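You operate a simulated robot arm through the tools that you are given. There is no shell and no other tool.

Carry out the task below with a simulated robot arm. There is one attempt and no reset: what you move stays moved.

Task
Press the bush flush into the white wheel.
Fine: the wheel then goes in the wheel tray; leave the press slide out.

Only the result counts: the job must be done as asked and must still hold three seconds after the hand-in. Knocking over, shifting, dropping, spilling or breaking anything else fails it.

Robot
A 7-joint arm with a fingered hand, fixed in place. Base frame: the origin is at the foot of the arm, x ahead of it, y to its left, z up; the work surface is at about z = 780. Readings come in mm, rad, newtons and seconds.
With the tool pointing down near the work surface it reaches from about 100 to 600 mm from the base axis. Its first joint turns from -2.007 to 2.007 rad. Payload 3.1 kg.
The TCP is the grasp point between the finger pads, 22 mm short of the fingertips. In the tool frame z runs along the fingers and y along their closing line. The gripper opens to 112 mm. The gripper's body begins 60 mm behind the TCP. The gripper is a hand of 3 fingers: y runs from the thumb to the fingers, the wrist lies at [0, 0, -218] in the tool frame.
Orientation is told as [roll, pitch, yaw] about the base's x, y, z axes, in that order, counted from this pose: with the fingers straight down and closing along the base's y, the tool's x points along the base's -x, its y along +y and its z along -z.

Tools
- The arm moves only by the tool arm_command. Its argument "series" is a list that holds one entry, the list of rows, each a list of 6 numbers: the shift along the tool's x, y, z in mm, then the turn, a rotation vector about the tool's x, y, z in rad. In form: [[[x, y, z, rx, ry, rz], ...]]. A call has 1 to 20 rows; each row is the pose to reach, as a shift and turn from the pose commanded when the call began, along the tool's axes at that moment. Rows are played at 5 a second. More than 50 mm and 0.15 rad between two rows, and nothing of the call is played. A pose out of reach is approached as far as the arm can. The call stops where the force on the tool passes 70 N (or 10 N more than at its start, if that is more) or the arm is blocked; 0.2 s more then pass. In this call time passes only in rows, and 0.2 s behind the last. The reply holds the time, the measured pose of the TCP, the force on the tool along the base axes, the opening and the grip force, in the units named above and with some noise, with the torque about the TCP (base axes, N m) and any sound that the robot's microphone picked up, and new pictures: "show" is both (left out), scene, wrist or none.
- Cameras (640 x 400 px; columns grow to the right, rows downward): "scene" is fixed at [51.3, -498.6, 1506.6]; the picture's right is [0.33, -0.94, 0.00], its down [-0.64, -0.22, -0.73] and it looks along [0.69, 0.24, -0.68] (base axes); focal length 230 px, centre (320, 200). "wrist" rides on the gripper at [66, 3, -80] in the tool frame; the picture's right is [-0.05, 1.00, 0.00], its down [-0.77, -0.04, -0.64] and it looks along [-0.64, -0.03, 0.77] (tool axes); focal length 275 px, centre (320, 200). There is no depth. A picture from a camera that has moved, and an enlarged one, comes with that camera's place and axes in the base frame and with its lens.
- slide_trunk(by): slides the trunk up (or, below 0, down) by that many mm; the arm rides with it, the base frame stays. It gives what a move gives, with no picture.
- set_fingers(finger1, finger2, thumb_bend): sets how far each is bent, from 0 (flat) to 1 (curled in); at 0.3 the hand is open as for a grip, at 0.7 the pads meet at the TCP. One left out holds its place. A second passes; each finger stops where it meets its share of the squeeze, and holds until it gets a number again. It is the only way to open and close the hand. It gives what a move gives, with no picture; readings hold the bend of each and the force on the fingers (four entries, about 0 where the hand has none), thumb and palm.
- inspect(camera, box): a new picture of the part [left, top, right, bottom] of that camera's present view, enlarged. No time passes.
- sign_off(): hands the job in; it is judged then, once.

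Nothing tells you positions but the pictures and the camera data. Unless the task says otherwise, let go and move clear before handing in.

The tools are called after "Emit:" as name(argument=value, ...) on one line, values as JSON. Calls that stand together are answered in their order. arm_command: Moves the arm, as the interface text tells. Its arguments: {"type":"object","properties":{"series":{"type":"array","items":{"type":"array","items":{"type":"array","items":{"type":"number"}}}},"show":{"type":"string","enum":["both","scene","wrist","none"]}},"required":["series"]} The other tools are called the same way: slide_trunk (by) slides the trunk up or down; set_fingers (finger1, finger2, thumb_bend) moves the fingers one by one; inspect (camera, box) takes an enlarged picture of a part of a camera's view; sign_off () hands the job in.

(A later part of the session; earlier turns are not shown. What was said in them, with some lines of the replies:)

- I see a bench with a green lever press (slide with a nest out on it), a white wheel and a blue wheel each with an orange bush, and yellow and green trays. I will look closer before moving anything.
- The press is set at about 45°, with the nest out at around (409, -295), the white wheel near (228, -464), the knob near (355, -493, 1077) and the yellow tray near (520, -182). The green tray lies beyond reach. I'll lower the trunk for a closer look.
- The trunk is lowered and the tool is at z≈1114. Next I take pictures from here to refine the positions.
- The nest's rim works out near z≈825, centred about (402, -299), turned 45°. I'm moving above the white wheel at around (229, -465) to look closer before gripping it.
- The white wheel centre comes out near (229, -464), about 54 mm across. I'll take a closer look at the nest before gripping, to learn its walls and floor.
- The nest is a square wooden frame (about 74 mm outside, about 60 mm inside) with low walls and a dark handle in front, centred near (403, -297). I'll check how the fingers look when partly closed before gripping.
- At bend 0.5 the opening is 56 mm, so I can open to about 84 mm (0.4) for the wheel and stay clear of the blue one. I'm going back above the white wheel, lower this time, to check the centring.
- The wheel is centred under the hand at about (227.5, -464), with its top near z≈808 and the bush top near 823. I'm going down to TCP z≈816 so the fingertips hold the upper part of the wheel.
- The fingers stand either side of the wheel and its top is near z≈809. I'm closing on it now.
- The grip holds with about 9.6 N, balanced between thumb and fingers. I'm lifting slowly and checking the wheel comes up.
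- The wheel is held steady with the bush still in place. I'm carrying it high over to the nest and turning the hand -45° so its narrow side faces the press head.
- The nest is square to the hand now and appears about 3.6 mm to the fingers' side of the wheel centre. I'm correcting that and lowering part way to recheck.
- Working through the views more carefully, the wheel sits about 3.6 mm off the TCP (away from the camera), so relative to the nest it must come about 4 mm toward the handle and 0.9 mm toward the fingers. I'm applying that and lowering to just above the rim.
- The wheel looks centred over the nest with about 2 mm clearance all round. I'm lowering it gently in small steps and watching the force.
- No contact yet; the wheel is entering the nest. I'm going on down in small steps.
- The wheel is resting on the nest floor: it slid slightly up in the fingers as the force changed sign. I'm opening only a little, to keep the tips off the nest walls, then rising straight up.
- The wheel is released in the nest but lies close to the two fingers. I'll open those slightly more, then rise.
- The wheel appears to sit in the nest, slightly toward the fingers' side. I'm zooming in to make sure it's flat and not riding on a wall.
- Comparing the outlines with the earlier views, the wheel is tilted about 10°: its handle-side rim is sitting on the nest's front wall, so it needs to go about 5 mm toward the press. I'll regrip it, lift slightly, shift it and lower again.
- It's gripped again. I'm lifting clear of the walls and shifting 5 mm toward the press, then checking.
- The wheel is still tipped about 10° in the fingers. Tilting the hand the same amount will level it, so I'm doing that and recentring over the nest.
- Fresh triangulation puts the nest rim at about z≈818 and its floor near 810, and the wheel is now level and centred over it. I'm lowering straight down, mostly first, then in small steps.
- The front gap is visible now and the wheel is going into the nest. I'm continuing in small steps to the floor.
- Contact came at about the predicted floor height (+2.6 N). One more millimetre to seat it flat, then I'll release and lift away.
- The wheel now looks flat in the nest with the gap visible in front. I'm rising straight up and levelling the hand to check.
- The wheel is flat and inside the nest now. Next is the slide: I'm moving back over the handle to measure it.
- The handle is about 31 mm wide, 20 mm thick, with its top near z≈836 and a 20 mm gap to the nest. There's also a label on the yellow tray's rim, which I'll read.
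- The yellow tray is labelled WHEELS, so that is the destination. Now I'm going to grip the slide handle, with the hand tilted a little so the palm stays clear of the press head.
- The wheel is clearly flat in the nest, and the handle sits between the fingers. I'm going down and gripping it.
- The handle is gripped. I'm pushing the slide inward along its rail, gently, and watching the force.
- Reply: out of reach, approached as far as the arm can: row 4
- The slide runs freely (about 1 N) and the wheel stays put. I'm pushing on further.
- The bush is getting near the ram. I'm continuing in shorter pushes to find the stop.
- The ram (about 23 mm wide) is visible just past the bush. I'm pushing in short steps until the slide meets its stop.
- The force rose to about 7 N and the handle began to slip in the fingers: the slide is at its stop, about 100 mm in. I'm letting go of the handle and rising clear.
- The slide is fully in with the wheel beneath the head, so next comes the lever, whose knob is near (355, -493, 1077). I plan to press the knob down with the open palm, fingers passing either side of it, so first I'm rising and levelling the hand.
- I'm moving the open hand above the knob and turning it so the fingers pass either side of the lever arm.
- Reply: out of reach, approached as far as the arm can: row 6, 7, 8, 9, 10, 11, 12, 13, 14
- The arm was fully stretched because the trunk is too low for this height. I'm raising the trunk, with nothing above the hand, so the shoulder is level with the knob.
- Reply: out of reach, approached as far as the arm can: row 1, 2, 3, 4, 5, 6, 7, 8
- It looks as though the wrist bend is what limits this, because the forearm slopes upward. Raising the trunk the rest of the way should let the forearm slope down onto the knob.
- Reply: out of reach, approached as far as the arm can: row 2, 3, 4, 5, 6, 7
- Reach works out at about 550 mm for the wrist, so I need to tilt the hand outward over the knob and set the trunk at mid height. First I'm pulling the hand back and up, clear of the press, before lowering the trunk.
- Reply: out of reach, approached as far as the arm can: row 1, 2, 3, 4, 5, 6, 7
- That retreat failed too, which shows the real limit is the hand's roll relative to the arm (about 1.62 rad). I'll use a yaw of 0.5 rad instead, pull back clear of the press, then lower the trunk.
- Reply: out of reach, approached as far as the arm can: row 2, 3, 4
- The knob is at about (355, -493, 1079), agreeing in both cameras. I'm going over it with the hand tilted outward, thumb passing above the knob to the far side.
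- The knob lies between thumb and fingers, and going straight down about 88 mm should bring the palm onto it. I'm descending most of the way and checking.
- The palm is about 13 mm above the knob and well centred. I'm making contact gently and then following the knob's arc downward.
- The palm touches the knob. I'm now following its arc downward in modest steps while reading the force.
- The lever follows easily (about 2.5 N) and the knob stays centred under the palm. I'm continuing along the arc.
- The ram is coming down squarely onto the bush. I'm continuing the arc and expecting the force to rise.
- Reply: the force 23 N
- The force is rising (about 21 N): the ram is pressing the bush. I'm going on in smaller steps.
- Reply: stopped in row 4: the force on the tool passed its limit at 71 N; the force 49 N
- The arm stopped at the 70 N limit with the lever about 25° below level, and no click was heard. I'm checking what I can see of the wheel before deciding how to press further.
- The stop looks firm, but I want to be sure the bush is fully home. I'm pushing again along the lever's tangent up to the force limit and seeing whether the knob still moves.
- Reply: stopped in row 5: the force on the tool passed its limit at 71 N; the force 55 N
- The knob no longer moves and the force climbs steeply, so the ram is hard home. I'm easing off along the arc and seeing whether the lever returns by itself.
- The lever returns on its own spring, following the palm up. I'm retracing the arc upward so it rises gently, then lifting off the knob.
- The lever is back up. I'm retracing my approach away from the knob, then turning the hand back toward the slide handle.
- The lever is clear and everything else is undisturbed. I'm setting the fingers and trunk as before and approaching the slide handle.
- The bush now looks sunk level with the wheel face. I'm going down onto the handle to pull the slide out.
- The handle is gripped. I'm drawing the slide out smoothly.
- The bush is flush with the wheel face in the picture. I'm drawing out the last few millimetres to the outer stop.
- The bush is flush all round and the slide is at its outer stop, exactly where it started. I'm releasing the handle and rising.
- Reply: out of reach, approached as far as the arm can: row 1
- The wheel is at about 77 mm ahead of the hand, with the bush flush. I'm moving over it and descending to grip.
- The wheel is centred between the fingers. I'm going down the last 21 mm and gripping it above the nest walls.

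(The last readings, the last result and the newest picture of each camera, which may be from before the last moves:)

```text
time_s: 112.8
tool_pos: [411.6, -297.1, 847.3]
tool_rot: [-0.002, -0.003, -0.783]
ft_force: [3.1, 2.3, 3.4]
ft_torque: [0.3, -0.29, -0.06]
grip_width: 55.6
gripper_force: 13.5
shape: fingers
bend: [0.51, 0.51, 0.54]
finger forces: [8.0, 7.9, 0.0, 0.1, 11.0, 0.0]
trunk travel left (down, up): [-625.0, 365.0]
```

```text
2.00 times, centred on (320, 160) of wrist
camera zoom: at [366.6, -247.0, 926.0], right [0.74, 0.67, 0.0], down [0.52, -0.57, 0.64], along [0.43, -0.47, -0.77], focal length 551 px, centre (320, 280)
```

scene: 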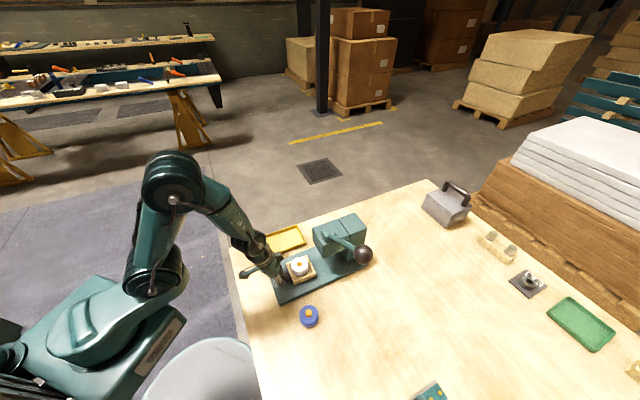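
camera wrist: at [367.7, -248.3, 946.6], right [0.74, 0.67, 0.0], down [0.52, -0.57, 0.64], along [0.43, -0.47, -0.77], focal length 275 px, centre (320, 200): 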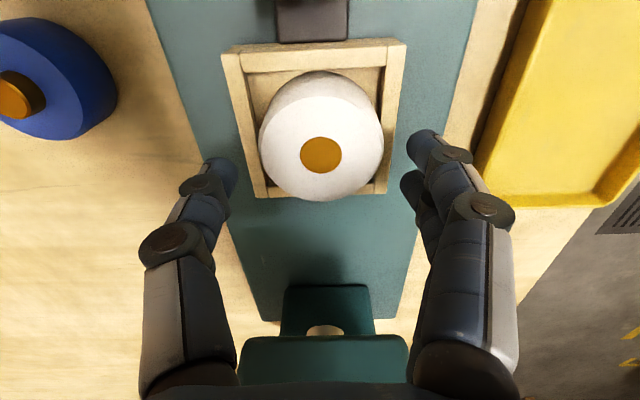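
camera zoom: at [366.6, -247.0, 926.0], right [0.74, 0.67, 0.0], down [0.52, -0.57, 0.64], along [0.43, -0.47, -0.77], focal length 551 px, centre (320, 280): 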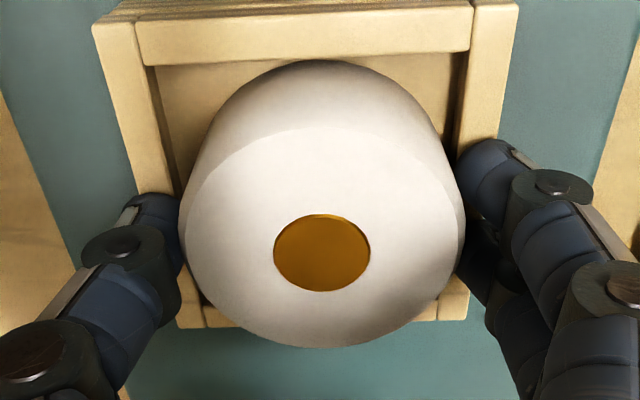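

The grip force is higher and a bit uneven, so the wheel may be lying against one nest wall. I'm lifting a few millimetres carefully and checking it comes free.

Emit:
arm_command(series=[[[0, 0, -1, 0, 0, 0], [0, 0, -2.5, 0, 0, 0], [0, 0, -4, 0, 0, 0], [0, 0, -4, 0, 0, 0]]], show="wrist")

Emit:
inspect(camera="wrist", box=[160, 60, 480, 260])

Emit:
inspect(camera="scene", box=[270, 240, 330, 285])

```text
time_s: 113.8
tool_pos: [410.3, -297.0, 850.2]
tool_rot: [-0.001, -0.004, -0.782]
ft_force: [-0.1, 0.3, -0.6]
ft_torque: [0.01, -0.01, -0.03]
grip_width: 48.2
gripper_force: 9.5
shape: fingers
bend: [0.53, 0.55, 0.57]
finger forces: [5.3, 4.6, 0.0, 0.0, 9.8, 0.0]
trunk travel left (down, up): [-625.0, 365.0]
camera wrist: at [365.8, -247.4, 929.7], right [0.74, 0.67, 0.0], down [0.52, -0.57, 0.64], along [0.43, -0.47, -0.77], focal length 275 px, centre (320, 200)
```

wrist: 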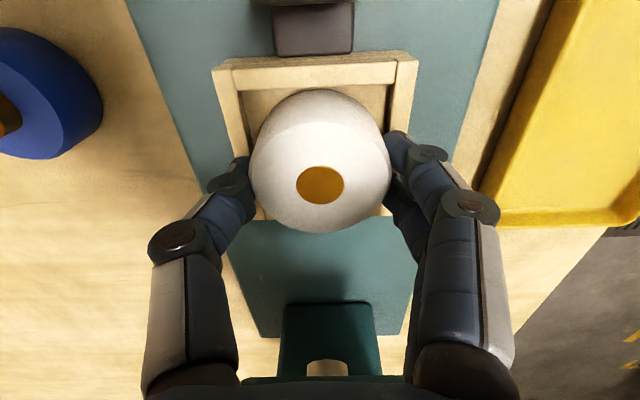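

```text
2.00 times, centred on (320, 160) of wrist
camera zoom: at [365.8, -247.4, 929.7], right [0.74, 0.67, 0.0], down [0.52, -0.57, 0.64], along [0.43, -0.47, -0.77], focal length 551 px, centre (320, 280)
```

zoom: 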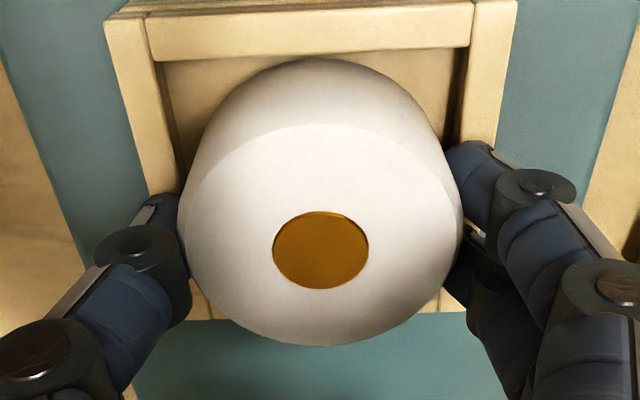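

```text
8.89 times, centred on (300, 262) of scene
camera zoom: at [51.3, -498.6, 1506.6], right [0.33, -0.94, 0.0], down [-0.64, -0.22, -0.73], along [0.69, 0.24, -0.68], focal length 2048 px, centre (498, -356)
```

zoom: 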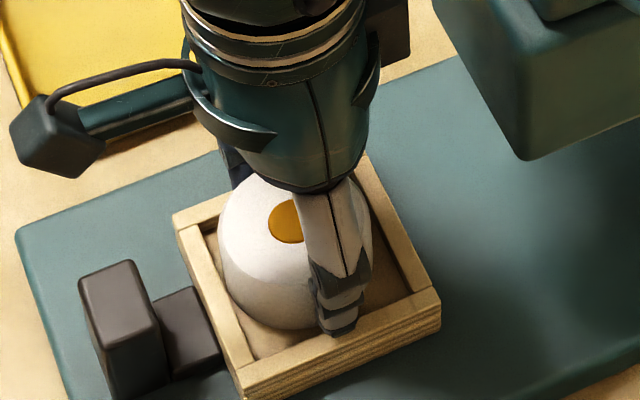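

The grip has settled to the usual values and the wheel is coming up. I'm lifting it clear of the nest.

Emit:
arm_command(series=[[[0, 0, -5, 0, 0, 0], [0, 0, -12, 0, 0, 0], [0, 0, -25, 0, 0, 0], [0, 0, -45, 0, 0, 0], [0, 0, -70, 0, 0, 0], [0, 0, -90, 0, 0, 0], [0, 0, -90, 0, 0, 0]]])

Emit:
inspect(camera="wrist", box=[160, 40, 480, 240])

Emit:
inspect(camera="scene", box=[250, 200, 370, 290])

```text
time_s: 115.4
tool_pos: [411.2, -297.4, 940.2]
tool_rot: [-0.002, -0.002, -0.784]
ft_force: [0.3, -0.7, -0.3]
ft_torque: [0.0, 0.01, 0.02]
grip_width: 48.1
gripper_force: 10.4
shape: fingers
bend: [0.53, 0.55, 0.57]
finger forces: [5.3, 4.7, 0.0, 0.0, 10.0, 0.1]
trunk travel left (down, up): [-625.0, 365.0]
camera wrist: at [366.7, -247.2, 1019.6], right [0.74, 0.67, 0.0], down [0.52, -0.57, 0.64], along [0.43, -0.47, -0.77], focal length 275 px, centre (320, 200)
```

scene: 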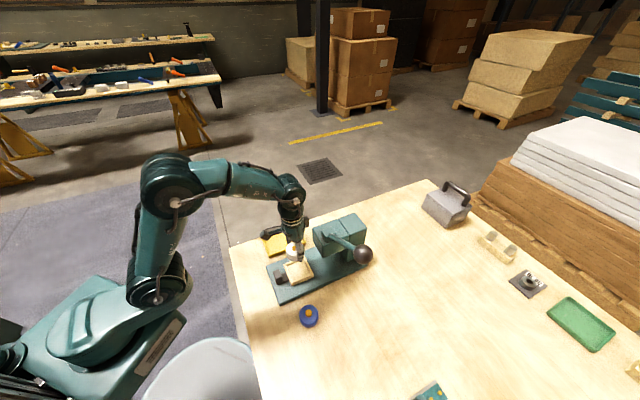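
wrist: 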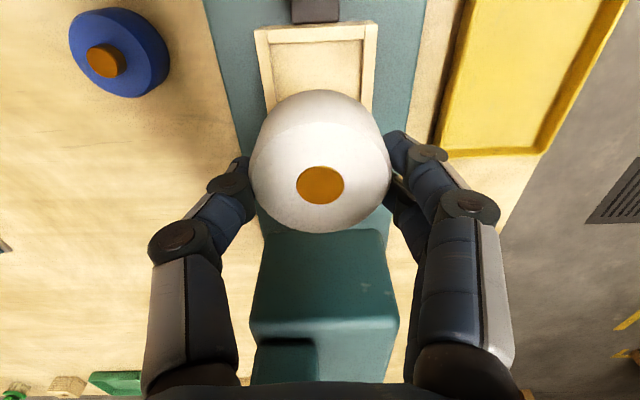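

```text
2.00 times, centred on (320, 140) of wrist
camera zoom: at [366.7, -247.2, 1019.6], right [0.74, 0.67, 0.0], down [0.52, -0.57, 0.64], along [0.43, -0.47, -0.77], focal length 551 px, centre (320, 320)
```

zoom: 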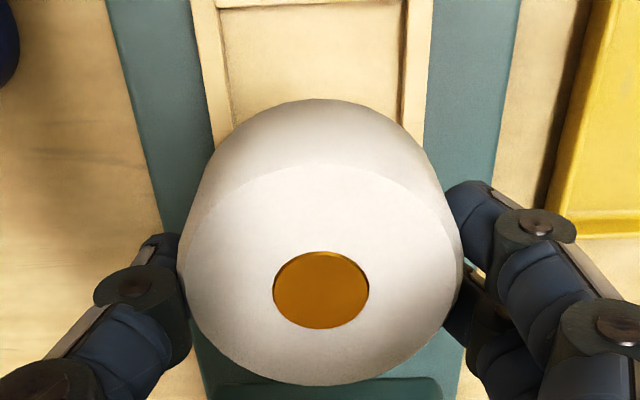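

```text
4.44 times, centred on (310, 245) of scene
camera zoom: at [51.3, -498.6, 1506.6], right [0.33, -0.94, 0.0], down [-0.64, -0.22, -0.73], along [0.69, 0.24, -0.68], focal length 1024 px, centre (364, 0)
```

zoom: 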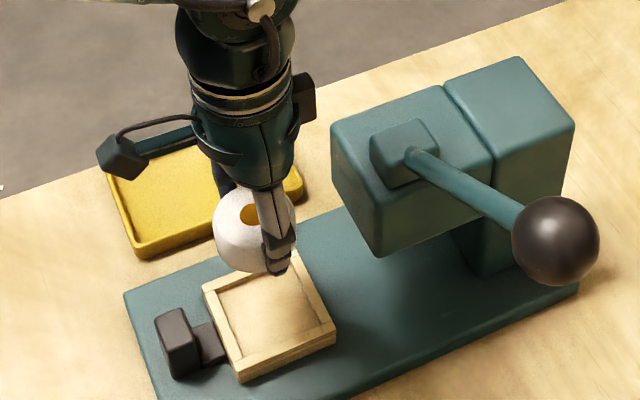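

The wheel is held level with the bush flush, and the nest is left empty with the slide out. I'm carrying the wheel sideways to above the WHEELS tray, whose centre is about (521, -187).

Emit:
arm_command(series=[[[0.5, 6, 0, 0, 0, 0], [2, 22, 0, 0, 0, -0.08], [4, 42, 0, 0, 0, -0.19], [6.5, 64, 0, 0, 0, -0.31], [9, 87, 0, 0, 0, -0.43], [11.5, 110, 0, 0, 0, -0.55], [13.8, 132, 0, 0, 0, -0.67], [15.2, 147, 5, 0, 0, -0.75], [15.8, 153.5, 12, 0, 0, -0.785], [15.8, 153.5, 20, 0, 0, -0.785], [15.8, 153.5, 20, 0, 0, -0.785]]])

Emit:
inspect(camera="wrist", box=[120, 0, 520, 250])

Emit:
inspect(camera="scene", box=[240, 190, 360, 280])

```text
time_s: 117.8
tool_pos: [509.2, -176.0, 919.7]
tool_rot: [-0.002, 0.001, 0.002]
ft_force: [0.2, -0.2, -1.2]
ft_torque: [-0.01, -0.02, 0.0]
grip_width: 48.4
gripper_force: 10.2
shape: fingers
bend: [0.53, 0.55, 0.57]
finger forces: [5.4, 4.8, 0.0, 0.0, 9.7, 0.0]
trunk travel left (down, up): [-625.0, 365.0]
camera wrist: at [442.2, -172.6, 999.3], right [0.04, 1.0, 0.0], down [0.77, -0.03, 0.64], along [0.64, -0.03, -0.77], focal length 275 px, centre (320, 200)
```

scene: 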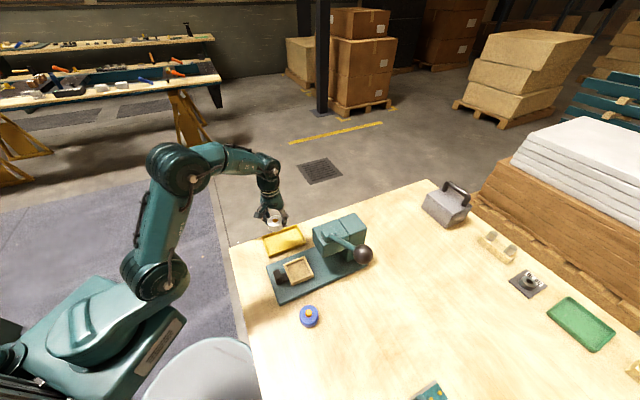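
wrist: 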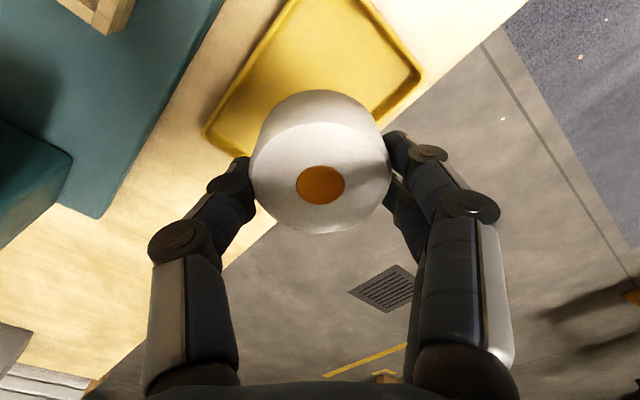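

```text
1.60 times, centred on (320, 125) of wrist
camera zoom: at [442.2, -172.6, 999.3], right [0.04, 1.0, 0.0], down [0.77, -0.03, 0.64], along [0.64, -0.03, -0.77], focal length 440 px, centre (320, 320)
```

zoom: 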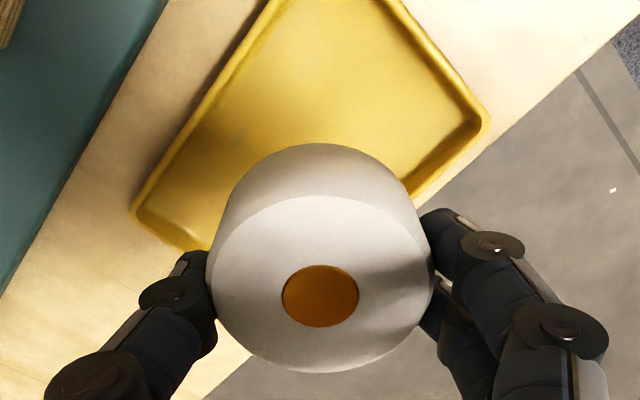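

```text
4.44 times, centred on (300, 235) of scene
camera zoom: at [51.3, -498.6, 1506.6], right [0.33, -0.94, 0.0], down [-0.64, -0.22, -0.73], along [0.69, 0.24, -0.68], focal length 1024 px, centre (409, 44)
```

zoom: 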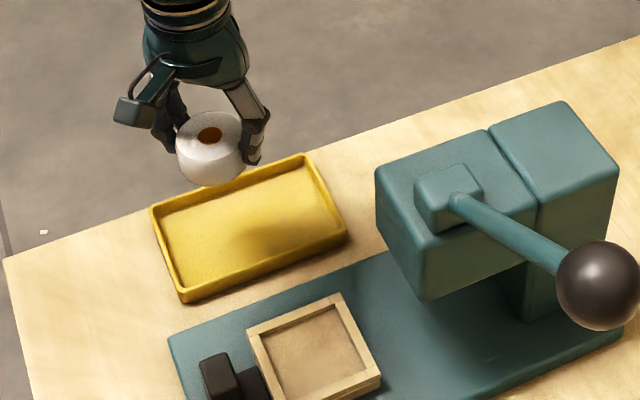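

The tray centre computes to (523, -187) and the wheel is over its near half, well inside the walls. I'm lowering most of the way, moving 5 mm away from the outer wall as I go.

Emit:
arm_command(series=[[[1, -1, 12, 0, 0, 0], [2.5, -2.5, 30, 0, 0, 0], [3.5, -3.5, 50, 0, 0, 0], [3.5, -3.5, 66, 0, 0, 0], [3.5, -3.5, 76, 0, 0, 0], [3.5, -3.5, 76, 0, 0, 0]]])

Emit:
inspect(camera="wrist", box=[120, 0, 520, 250])

Emit:
inspect(camera="scene", box=[240, 200, 340, 275])

```text
time_s: 119.2
tool_pos: [505.1, -180.6, 843.2]
tool_rot: [-0.002, -0.001, 0.0]
ft_force: [-0.8, -0.2, -1.0]
ft_torque: [0.0, -0.01, 0.0]
grip_width: 48.0
gripper_force: 10.0
shape: fingers
bend: [0.53, 0.55, 0.57]
finger forces: [5.4, 4.7, 0.0, 0.0, 9.8, 0.0]
trunk travel left (down, up): [-625.0, 365.0]
camera wrist: at [438.2, -176.6, 923.6], right [0.05, 1.0, 0.0], down [0.77, -0.03, 0.64], along [0.64, -0.03, -0.77], focal length 275 px, centre (320, 200)
```

scene: 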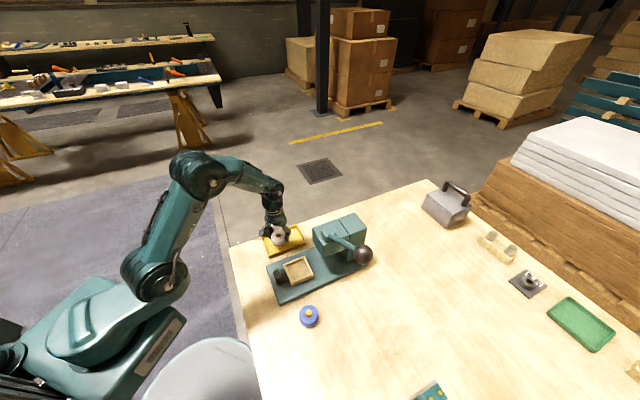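
wrist: 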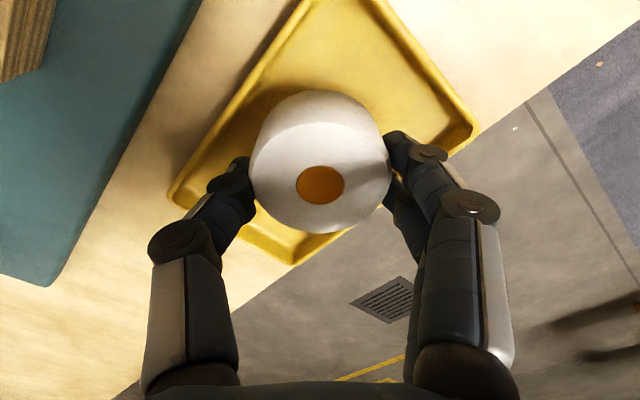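

```text
1.60 times, centred on (320, 125) of wrist
camera zoom: at [438.2, -176.6, 923.6], right [0.05, 1.0, 0.0], down [0.77, -0.03, 0.64], along [0.64, -0.03, -0.77], focal length 440 px, centre (320, 320)
```

zoom: 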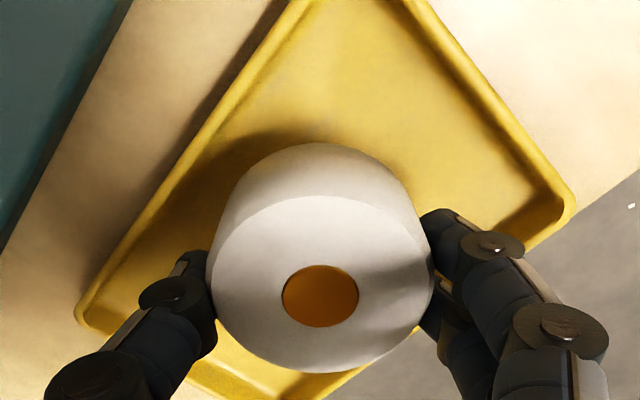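

```text
5.33 times, centred on (290, 238) of scene
camera zoom: at [51.3, -498.6, 1506.6], right [0.33, -0.94, 0.0], down [-0.64, -0.22, -0.73], along [0.69, 0.24, -0.68], focal length 1229 px, centre (480, 0)
```

zoom: 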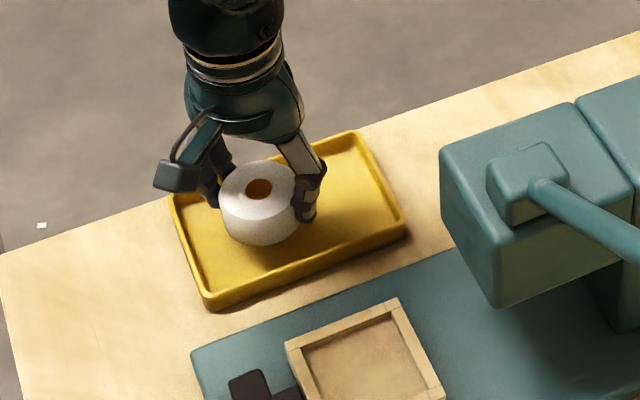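

The wheel is inside the tray outline. I'm lowering the last 20 mm gently, watching for contact with the tray floor.

Emit:
arm_command(series=[[[0, 0, 5, 0, 0, 0], [0, 0, 10, 0, 0, 0], [0, 0, 14, 0, 0, 0], [0, 0, 17, 0, 0, 0], [0, 0, 17, 0, 0, 0]]], show="none")

Emit:
arm_command(series=[[[0, 0, 1, 0, 0, 0], [0, 0, 2, 0, 0, 0], [0, 0, 2, 0, 0, 0]]], show="none")

```text
time_s: 120.4
tool_pos: [504.0, -179.9, 827.6]
tool_rot: [-0.002, -0.001, 0.001]
ft_force: [-0.1, 0.2, -1.1]
ft_torque: [0.02, 0.03, 0.0]
grip_width: 48.2
gripper_force: 9.6
shape: fingers
bend: [0.53, 0.55, 0.57]
finger forces: [5.4, 4.8, 0.0, 0.0, 9.8, 0.0]
trunk travel left (down, up): [-625.0, 365.0]
```

```text
time_s: 121.2
tool_pos: [504.6, -181.5, 824.8]
tool_rot: [-0.002, 0.001, 0.002]
ft_force: [-0.2, 0.0, -1.4]
ft_torque: [-0.01, 0.0, -0.02]
grip_width: 48.4
gripper_force: 9.6
shape: fingers
bend: [0.53, 0.55, 0.57]
finger forces: [5.3, 4.8, 0.1, 0.0, 9.9, 0.0]
trunk travel left (down, up): [-625.0, 365.0]
```

Emit:
arm_command(series=[[[0, 0, 1, 0, 0, 0], [0, 0, 2, 0, 0, 0], [0, 0, 2, 0, 0, 0]]], show="none")

Emit:
arm_command(series=[[[0, 0, 1, 0, 0, 0], [0, 0, 2, 0, 0, 0], [0, 0, 2, 0, 0, 0]]], show="wrist")

Emit:
inspect(camera="scene", box=[250, 210, 330, 270])

```text
time_s: 122.0
tool_pos: [504.0, -180.5, 823.0]
tool_rot: [-0.003, 0.0, 0.001]
ft_force: [-0.1, 0.5, -0.6]
ft_torque: [-0.02, -0.04, -0.01]
grip_width: 47.9
gripper_force: 10.0
shape: fingers
bend: [0.53, 0.55, 0.57]
finger forces: [5.4, 4.8, 0.0, 0.0, 9.8, 0.0]
trunk travel left (down, up): [-625.0, 365.0]
```

```text
time_s: 122.8
tool_pos: [505.2, -182.1, 820.6]
tool_rot: [-0.004, 0.001, 0.003]
ft_force: [-0.4, 1.1, -0.6]
ft_torque: [0.0, 0.02, 0.02]
grip_width: 48.2
gripper_force: 9.7
shape: fingers
bend: [0.53, 0.55, 0.57]
finger forces: [5.4, 4.8, 0.1, 0.0, 9.8, 0.0]
trunk travel left (down, up): [-625.0, 365.0]
camera wrist: at [438.6, -176.9, 900.4], right [0.05, 1.0, 0.0], down [0.77, -0.03, 0.64], along [0.64, -0.03, -0.77], focal length 275 px, centre (320, 200)
```

wrist: 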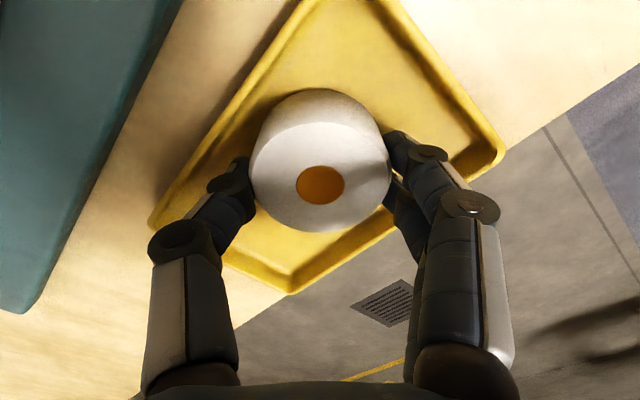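

```text
6.67 times, centred on (290, 240) of scene
camera zoom: at [51.3, -498.6, 1506.6], right [0.33, -0.94, 0.0], down [-0.64, -0.22, -0.73], along [0.69, 0.24, -0.68], focal length 1536 px, centre (520, -67)
```

zoom: 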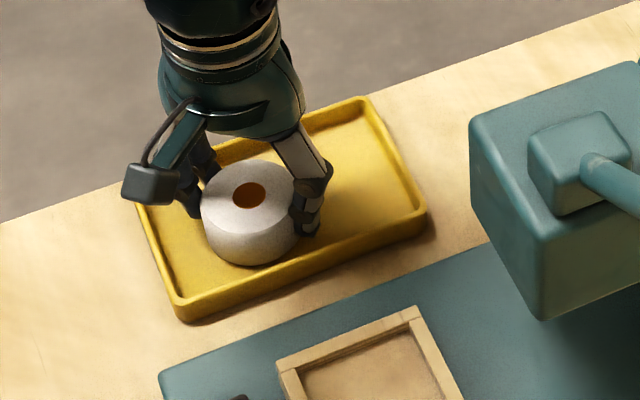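

No contact yet; the floor must be just below. I'm carrying on in small steps.

Emit:
arm_command(series=[[[0, 0, 0.8, 0, 0, 0], [0, 0, 1.6, 0, 0, 0], [0, 0, 1.6, 0, 0, 0]]], show="none")

Emit:
arm_command(series=[[[0, 0, 0.8, 0, 0, 0], [0, 0, 1.6, 0, 0, 0], [0, 0, 1.6, 0, 0, 0]]], show="none")

```text
time_s: 123.6
tool_pos: [504.5, -181.2, 819.4]
tool_rot: [-0.002, -0.001, 0.003]
ft_force: [0.5, -0.1, 3.2]
ft_torque: [0.09, -0.02, -0.01]
grip_width: 48.4
gripper_force: 10.6
shape: fingers
bend: [0.54, 0.55, 0.57]
finger forces: [5.7, 5.1, 0.1, 0.1, 10.4, 0.0]
trunk travel left (down, up): [-625.0, 365.0]
```

```text
time_s: 124.4
tool_pos: [505.0, -181.1, 818.7]
tool_rot: [-0.002, -0.002, 0.0]
ft_force: [1.7, 0.0, 12.2]
ft_torque: [0.1, -0.02, -0.01]
grip_width: 48.1
gripper_force: 11.6
shape: fingers
bend: [0.55, 0.56, 0.57]
finger forces: [6.0, 5.7, 0.1, 0.0, 11.0, 0.0]
trunk travel left (down, up): [-625.0, 365.0]
```

The wheel is on the tray floor (12 N contact). I'm opening the fingers a little and checking before rising.

Emit:
set_fingers(finger1=0.48, finger2=0.48, thumb_bend=0.5)

Emit:
inspect(camera="wrist", box=[160, 60, 480, 260])

Emit:
inspect(camera="scene", box=[250, 210, 330, 270])

```text
time_s: 125.4
tool_pos: [506.3, -180.8, 817.7]
tool_rot: [-0.002, 0.0, 0.001]
ft_force: [-0.3, 0.1, -0.4]
ft_torque: [0.01, -0.02, -0.02]
grip_width: 57.5
gripper_force: 0.1
shape: fingers
bend: [0.48, 0.48, 0.5]
finger forces: [0.0, 0.1, 0.0, 0.0, 0.0, 0.0]
trunk travel left (down, up): [-625.0, 365.0]
```

```text
2.00 times, centred on (320, 160) of wrist
camera zoom: at [438.5, -176.6, 897.3], right [0.05, 1.0, 0.0], down [0.77, -0.03, 0.64], along [0.64, -0.03, -0.77], focal length 551 px, centre (320, 280)
```

zoom: 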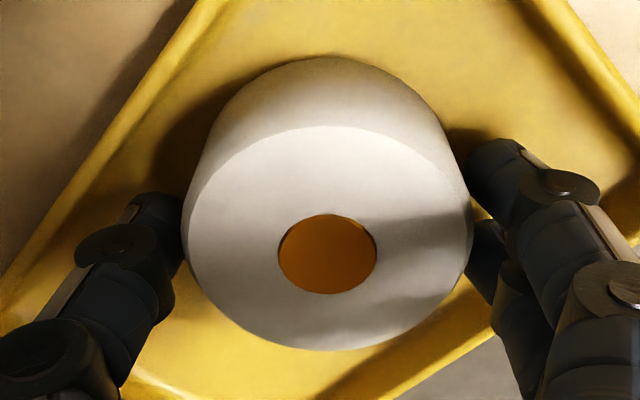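

```text
6.67 times, centred on (290, 240) of scene
camera zoom: at [51.3, -498.6, 1506.6], right [0.33, -0.94, 0.0], down [-0.64, -0.22, -0.73], along [0.69, 0.24, -0.68], focal length 1536 px, centre (520, -67)
```

zoom: 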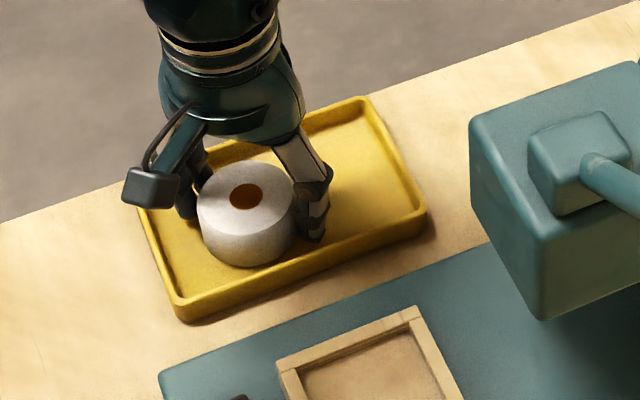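

The wheel stands flat in the tray. I'm opening slightly more for clearance, then rising straight up and away.

Emit:
set_fingers(finger1=0.46, finger2=0.46, thumb_bend=0.48)

Emit:
arm_command(series=[[[0, 0, -5, 0, 0, 0], [0, 0, -14, 0, 0, 0], [0, 0, -30, 0, 0, 0], [0, 0, -55, 0, 0, 0], [0, 0, -85, 0, 0, 0], [0, 0, -115, 0, 0, 0], [10, 0, -145, 0, 0, 0], [30, 0, -170, 0, 0, 0], [60, 0, -185, 0, 0, 0], [60, 0, -185, 0, 0, 0]]])

Emit:
inspect(camera="scene", box=[250, 210, 330, 270])

Emit:
inspect(camera="wrist", box=[200, 0, 440, 150])

```text
time_s: 126.4
tool_pos: [505.5, -179.4, 817.7]
tool_rot: [-0.002, 0.0, 0.003]
ft_force: [-0.3, -0.3, -0.1]
ft_torque: [-0.01, 0.03, 0.02]
grip_width: 63.2
gripper_force: 0.1
shape: fingers
bend: [0.46, 0.46, 0.48]
finger forces: [0.0, 0.0, 0.1, 0.1, 0.0, 0.1]
trunk travel left (down, up): [-625.0, 365.0]
```

```text
time_s: 128.6
tool_pos: [446.2, -181.3, 1003.1]
tool_rot: [-0.002, 0.0, 0.001]
ft_force: [0.5, -0.6, -0.3]
ft_torque: [0.06, 0.01, -0.03]
grip_width: 63.2
gripper_force: 0.2
shape: fingers
bend: [0.46, 0.46, 0.48]
finger forces: [0.0, 0.1, 0.0, 0.0, 0.1, 0.1]
trunk travel left (down, up): [-625.0, 365.0]
camera wrist: at [379.1, -177.1, 1082.6], right [0.04, 1.0, 0.0], down [0.77, -0.03, 0.64], along [0.63, -0.03, -0.77], focal length 275 px, centre (320, 200)
```

scene: 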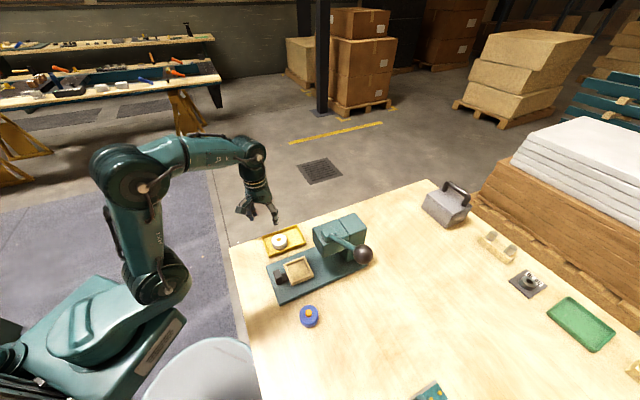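
wrist: 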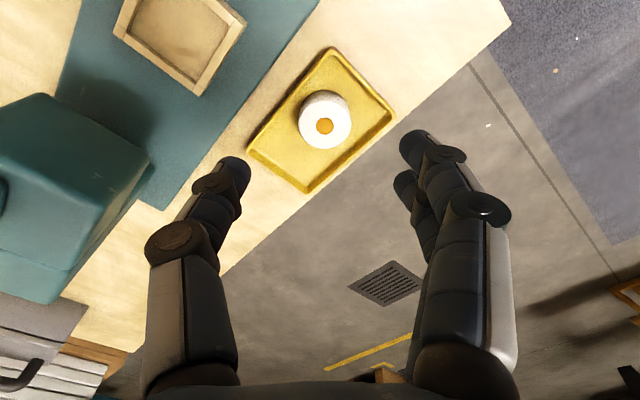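

```text
6.67 times, centred on (290, 240) of scene
camera zoom: at [51.3, -498.6, 1506.6], right [0.33, -0.94, 0.0], down [-0.64, -0.22, -0.73], along [0.69, 0.24, -0.68], focal length 1536 px, centre (520, -67)
```

zoom: 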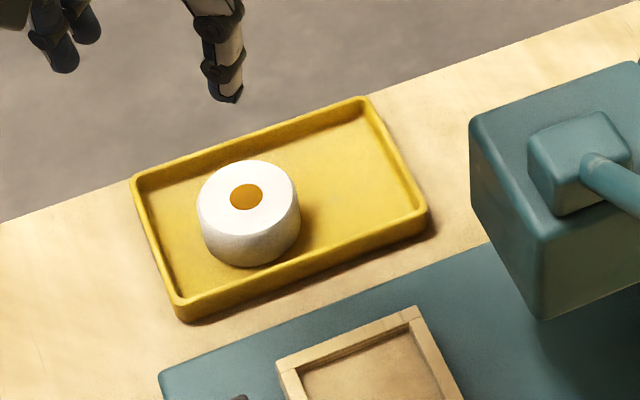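

```text
2.67 times, centred on (320, 75) of wrist
camera zoom: at [379.1, -177.1, 1082.6], right [0.04, 1.0, 0.0], down [0.77, -0.03, 0.64], along [0.63, -0.03, -0.77], focal length 734 px, centre (320, 533)
```

zoom: 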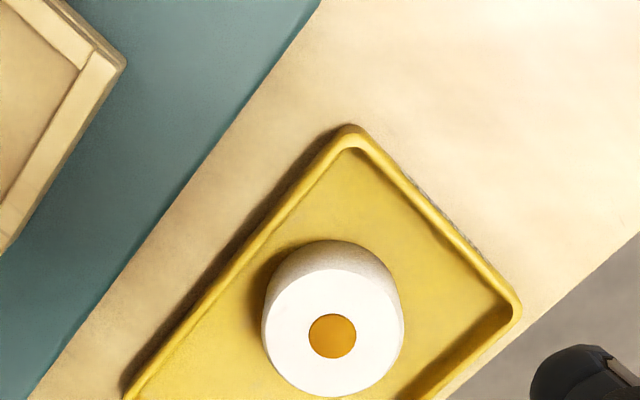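

The wheel lies flat in the WHEELS tray and the hand is clear. I'm doing a final close check of the bush, the slide, the lever and the rest of the bench.

Emit:
inspect(camera="scene", box=[268, 228, 292, 246])

Emit:
inspect(camera="scene", box=[240, 200, 400, 330])

Emit:
inspect(camera="wrist", box=[295, 85, 355, 155])

```text
16.00 times, centred on (280, 237) of scene
camera zoom: at [51.3, -498.6, 1506.6], right [0.33, -0.94, 0.0], down [-0.64, -0.22, -0.73], along [0.69, 0.24, -0.68], focal length 3686 px, centre (960, -392)
```

zoom: 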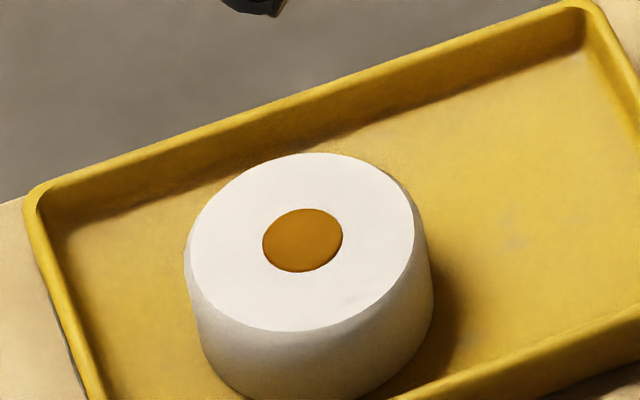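

```text
3.08 times, centred on (320, 265) of scene
camera zoom: at [51.3, -498.6, 1506.6], right [0.33, -0.94, 0.0], down [-0.64, -0.22, -0.73], along [0.69, 0.24, -0.68], focal length 709 px, centre (320, 0)
```

zoom: 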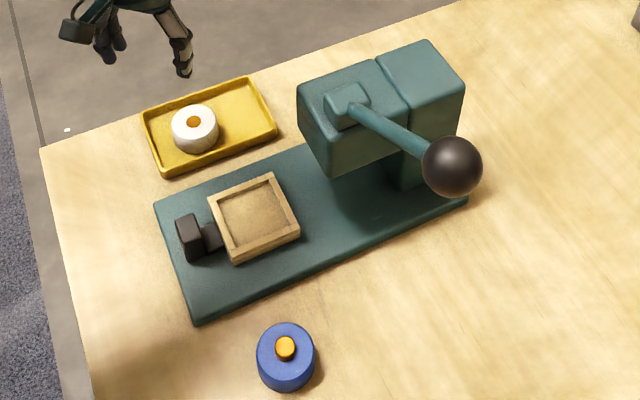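

```text
5.71 times, centred on (325, 120) of wrist
camera zoom: at [379.1, -177.1, 1082.6], right [0.04, 1.0, 0.0], down [0.77, -0.03, 0.64], along [0.63, -0.03, -0.77], focal length 1573 px, centre (291, 657)
```

zoom: 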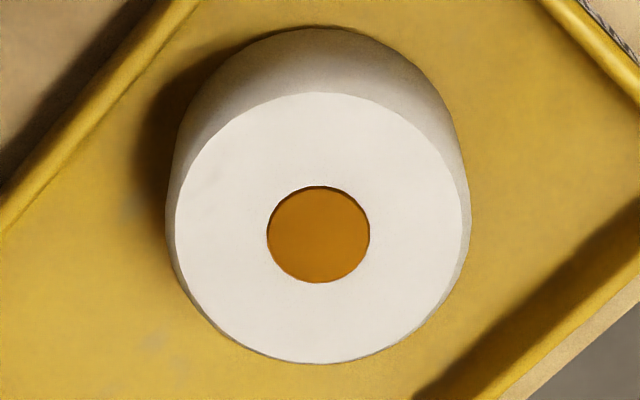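

The bush is flush in the white wheel and the wheel lies in the WHEELS tray. The slide is out, the lever is back up, the blue wheel is where it was, and the hand is empty and clear, so I'm handing in.

Emit:
sign_off()

```text
The job is handed in.
```

The job is handed in: the bush is pressed flush into the white wheel, and the wheel is in the yellow tray labelled WHEELS. The handle-side stop holds the press slide fully out, and the lever is back up.

- **Seating the wheel:** My first placement left it tilted about 10° on the nest's front wall. I regripped it and set it down level before pushing the slide in.
- **Pressing:** I pushed the lever down with the palm until it stopped moving at the arm's 70 N limit. I heard no click, but the close views afterwards show the bush level with the wheel face all round.
- **Rest of the bench:** The blue wheel and the rest of the bench in view look undisturbed. The hand is empty and clear of the work.
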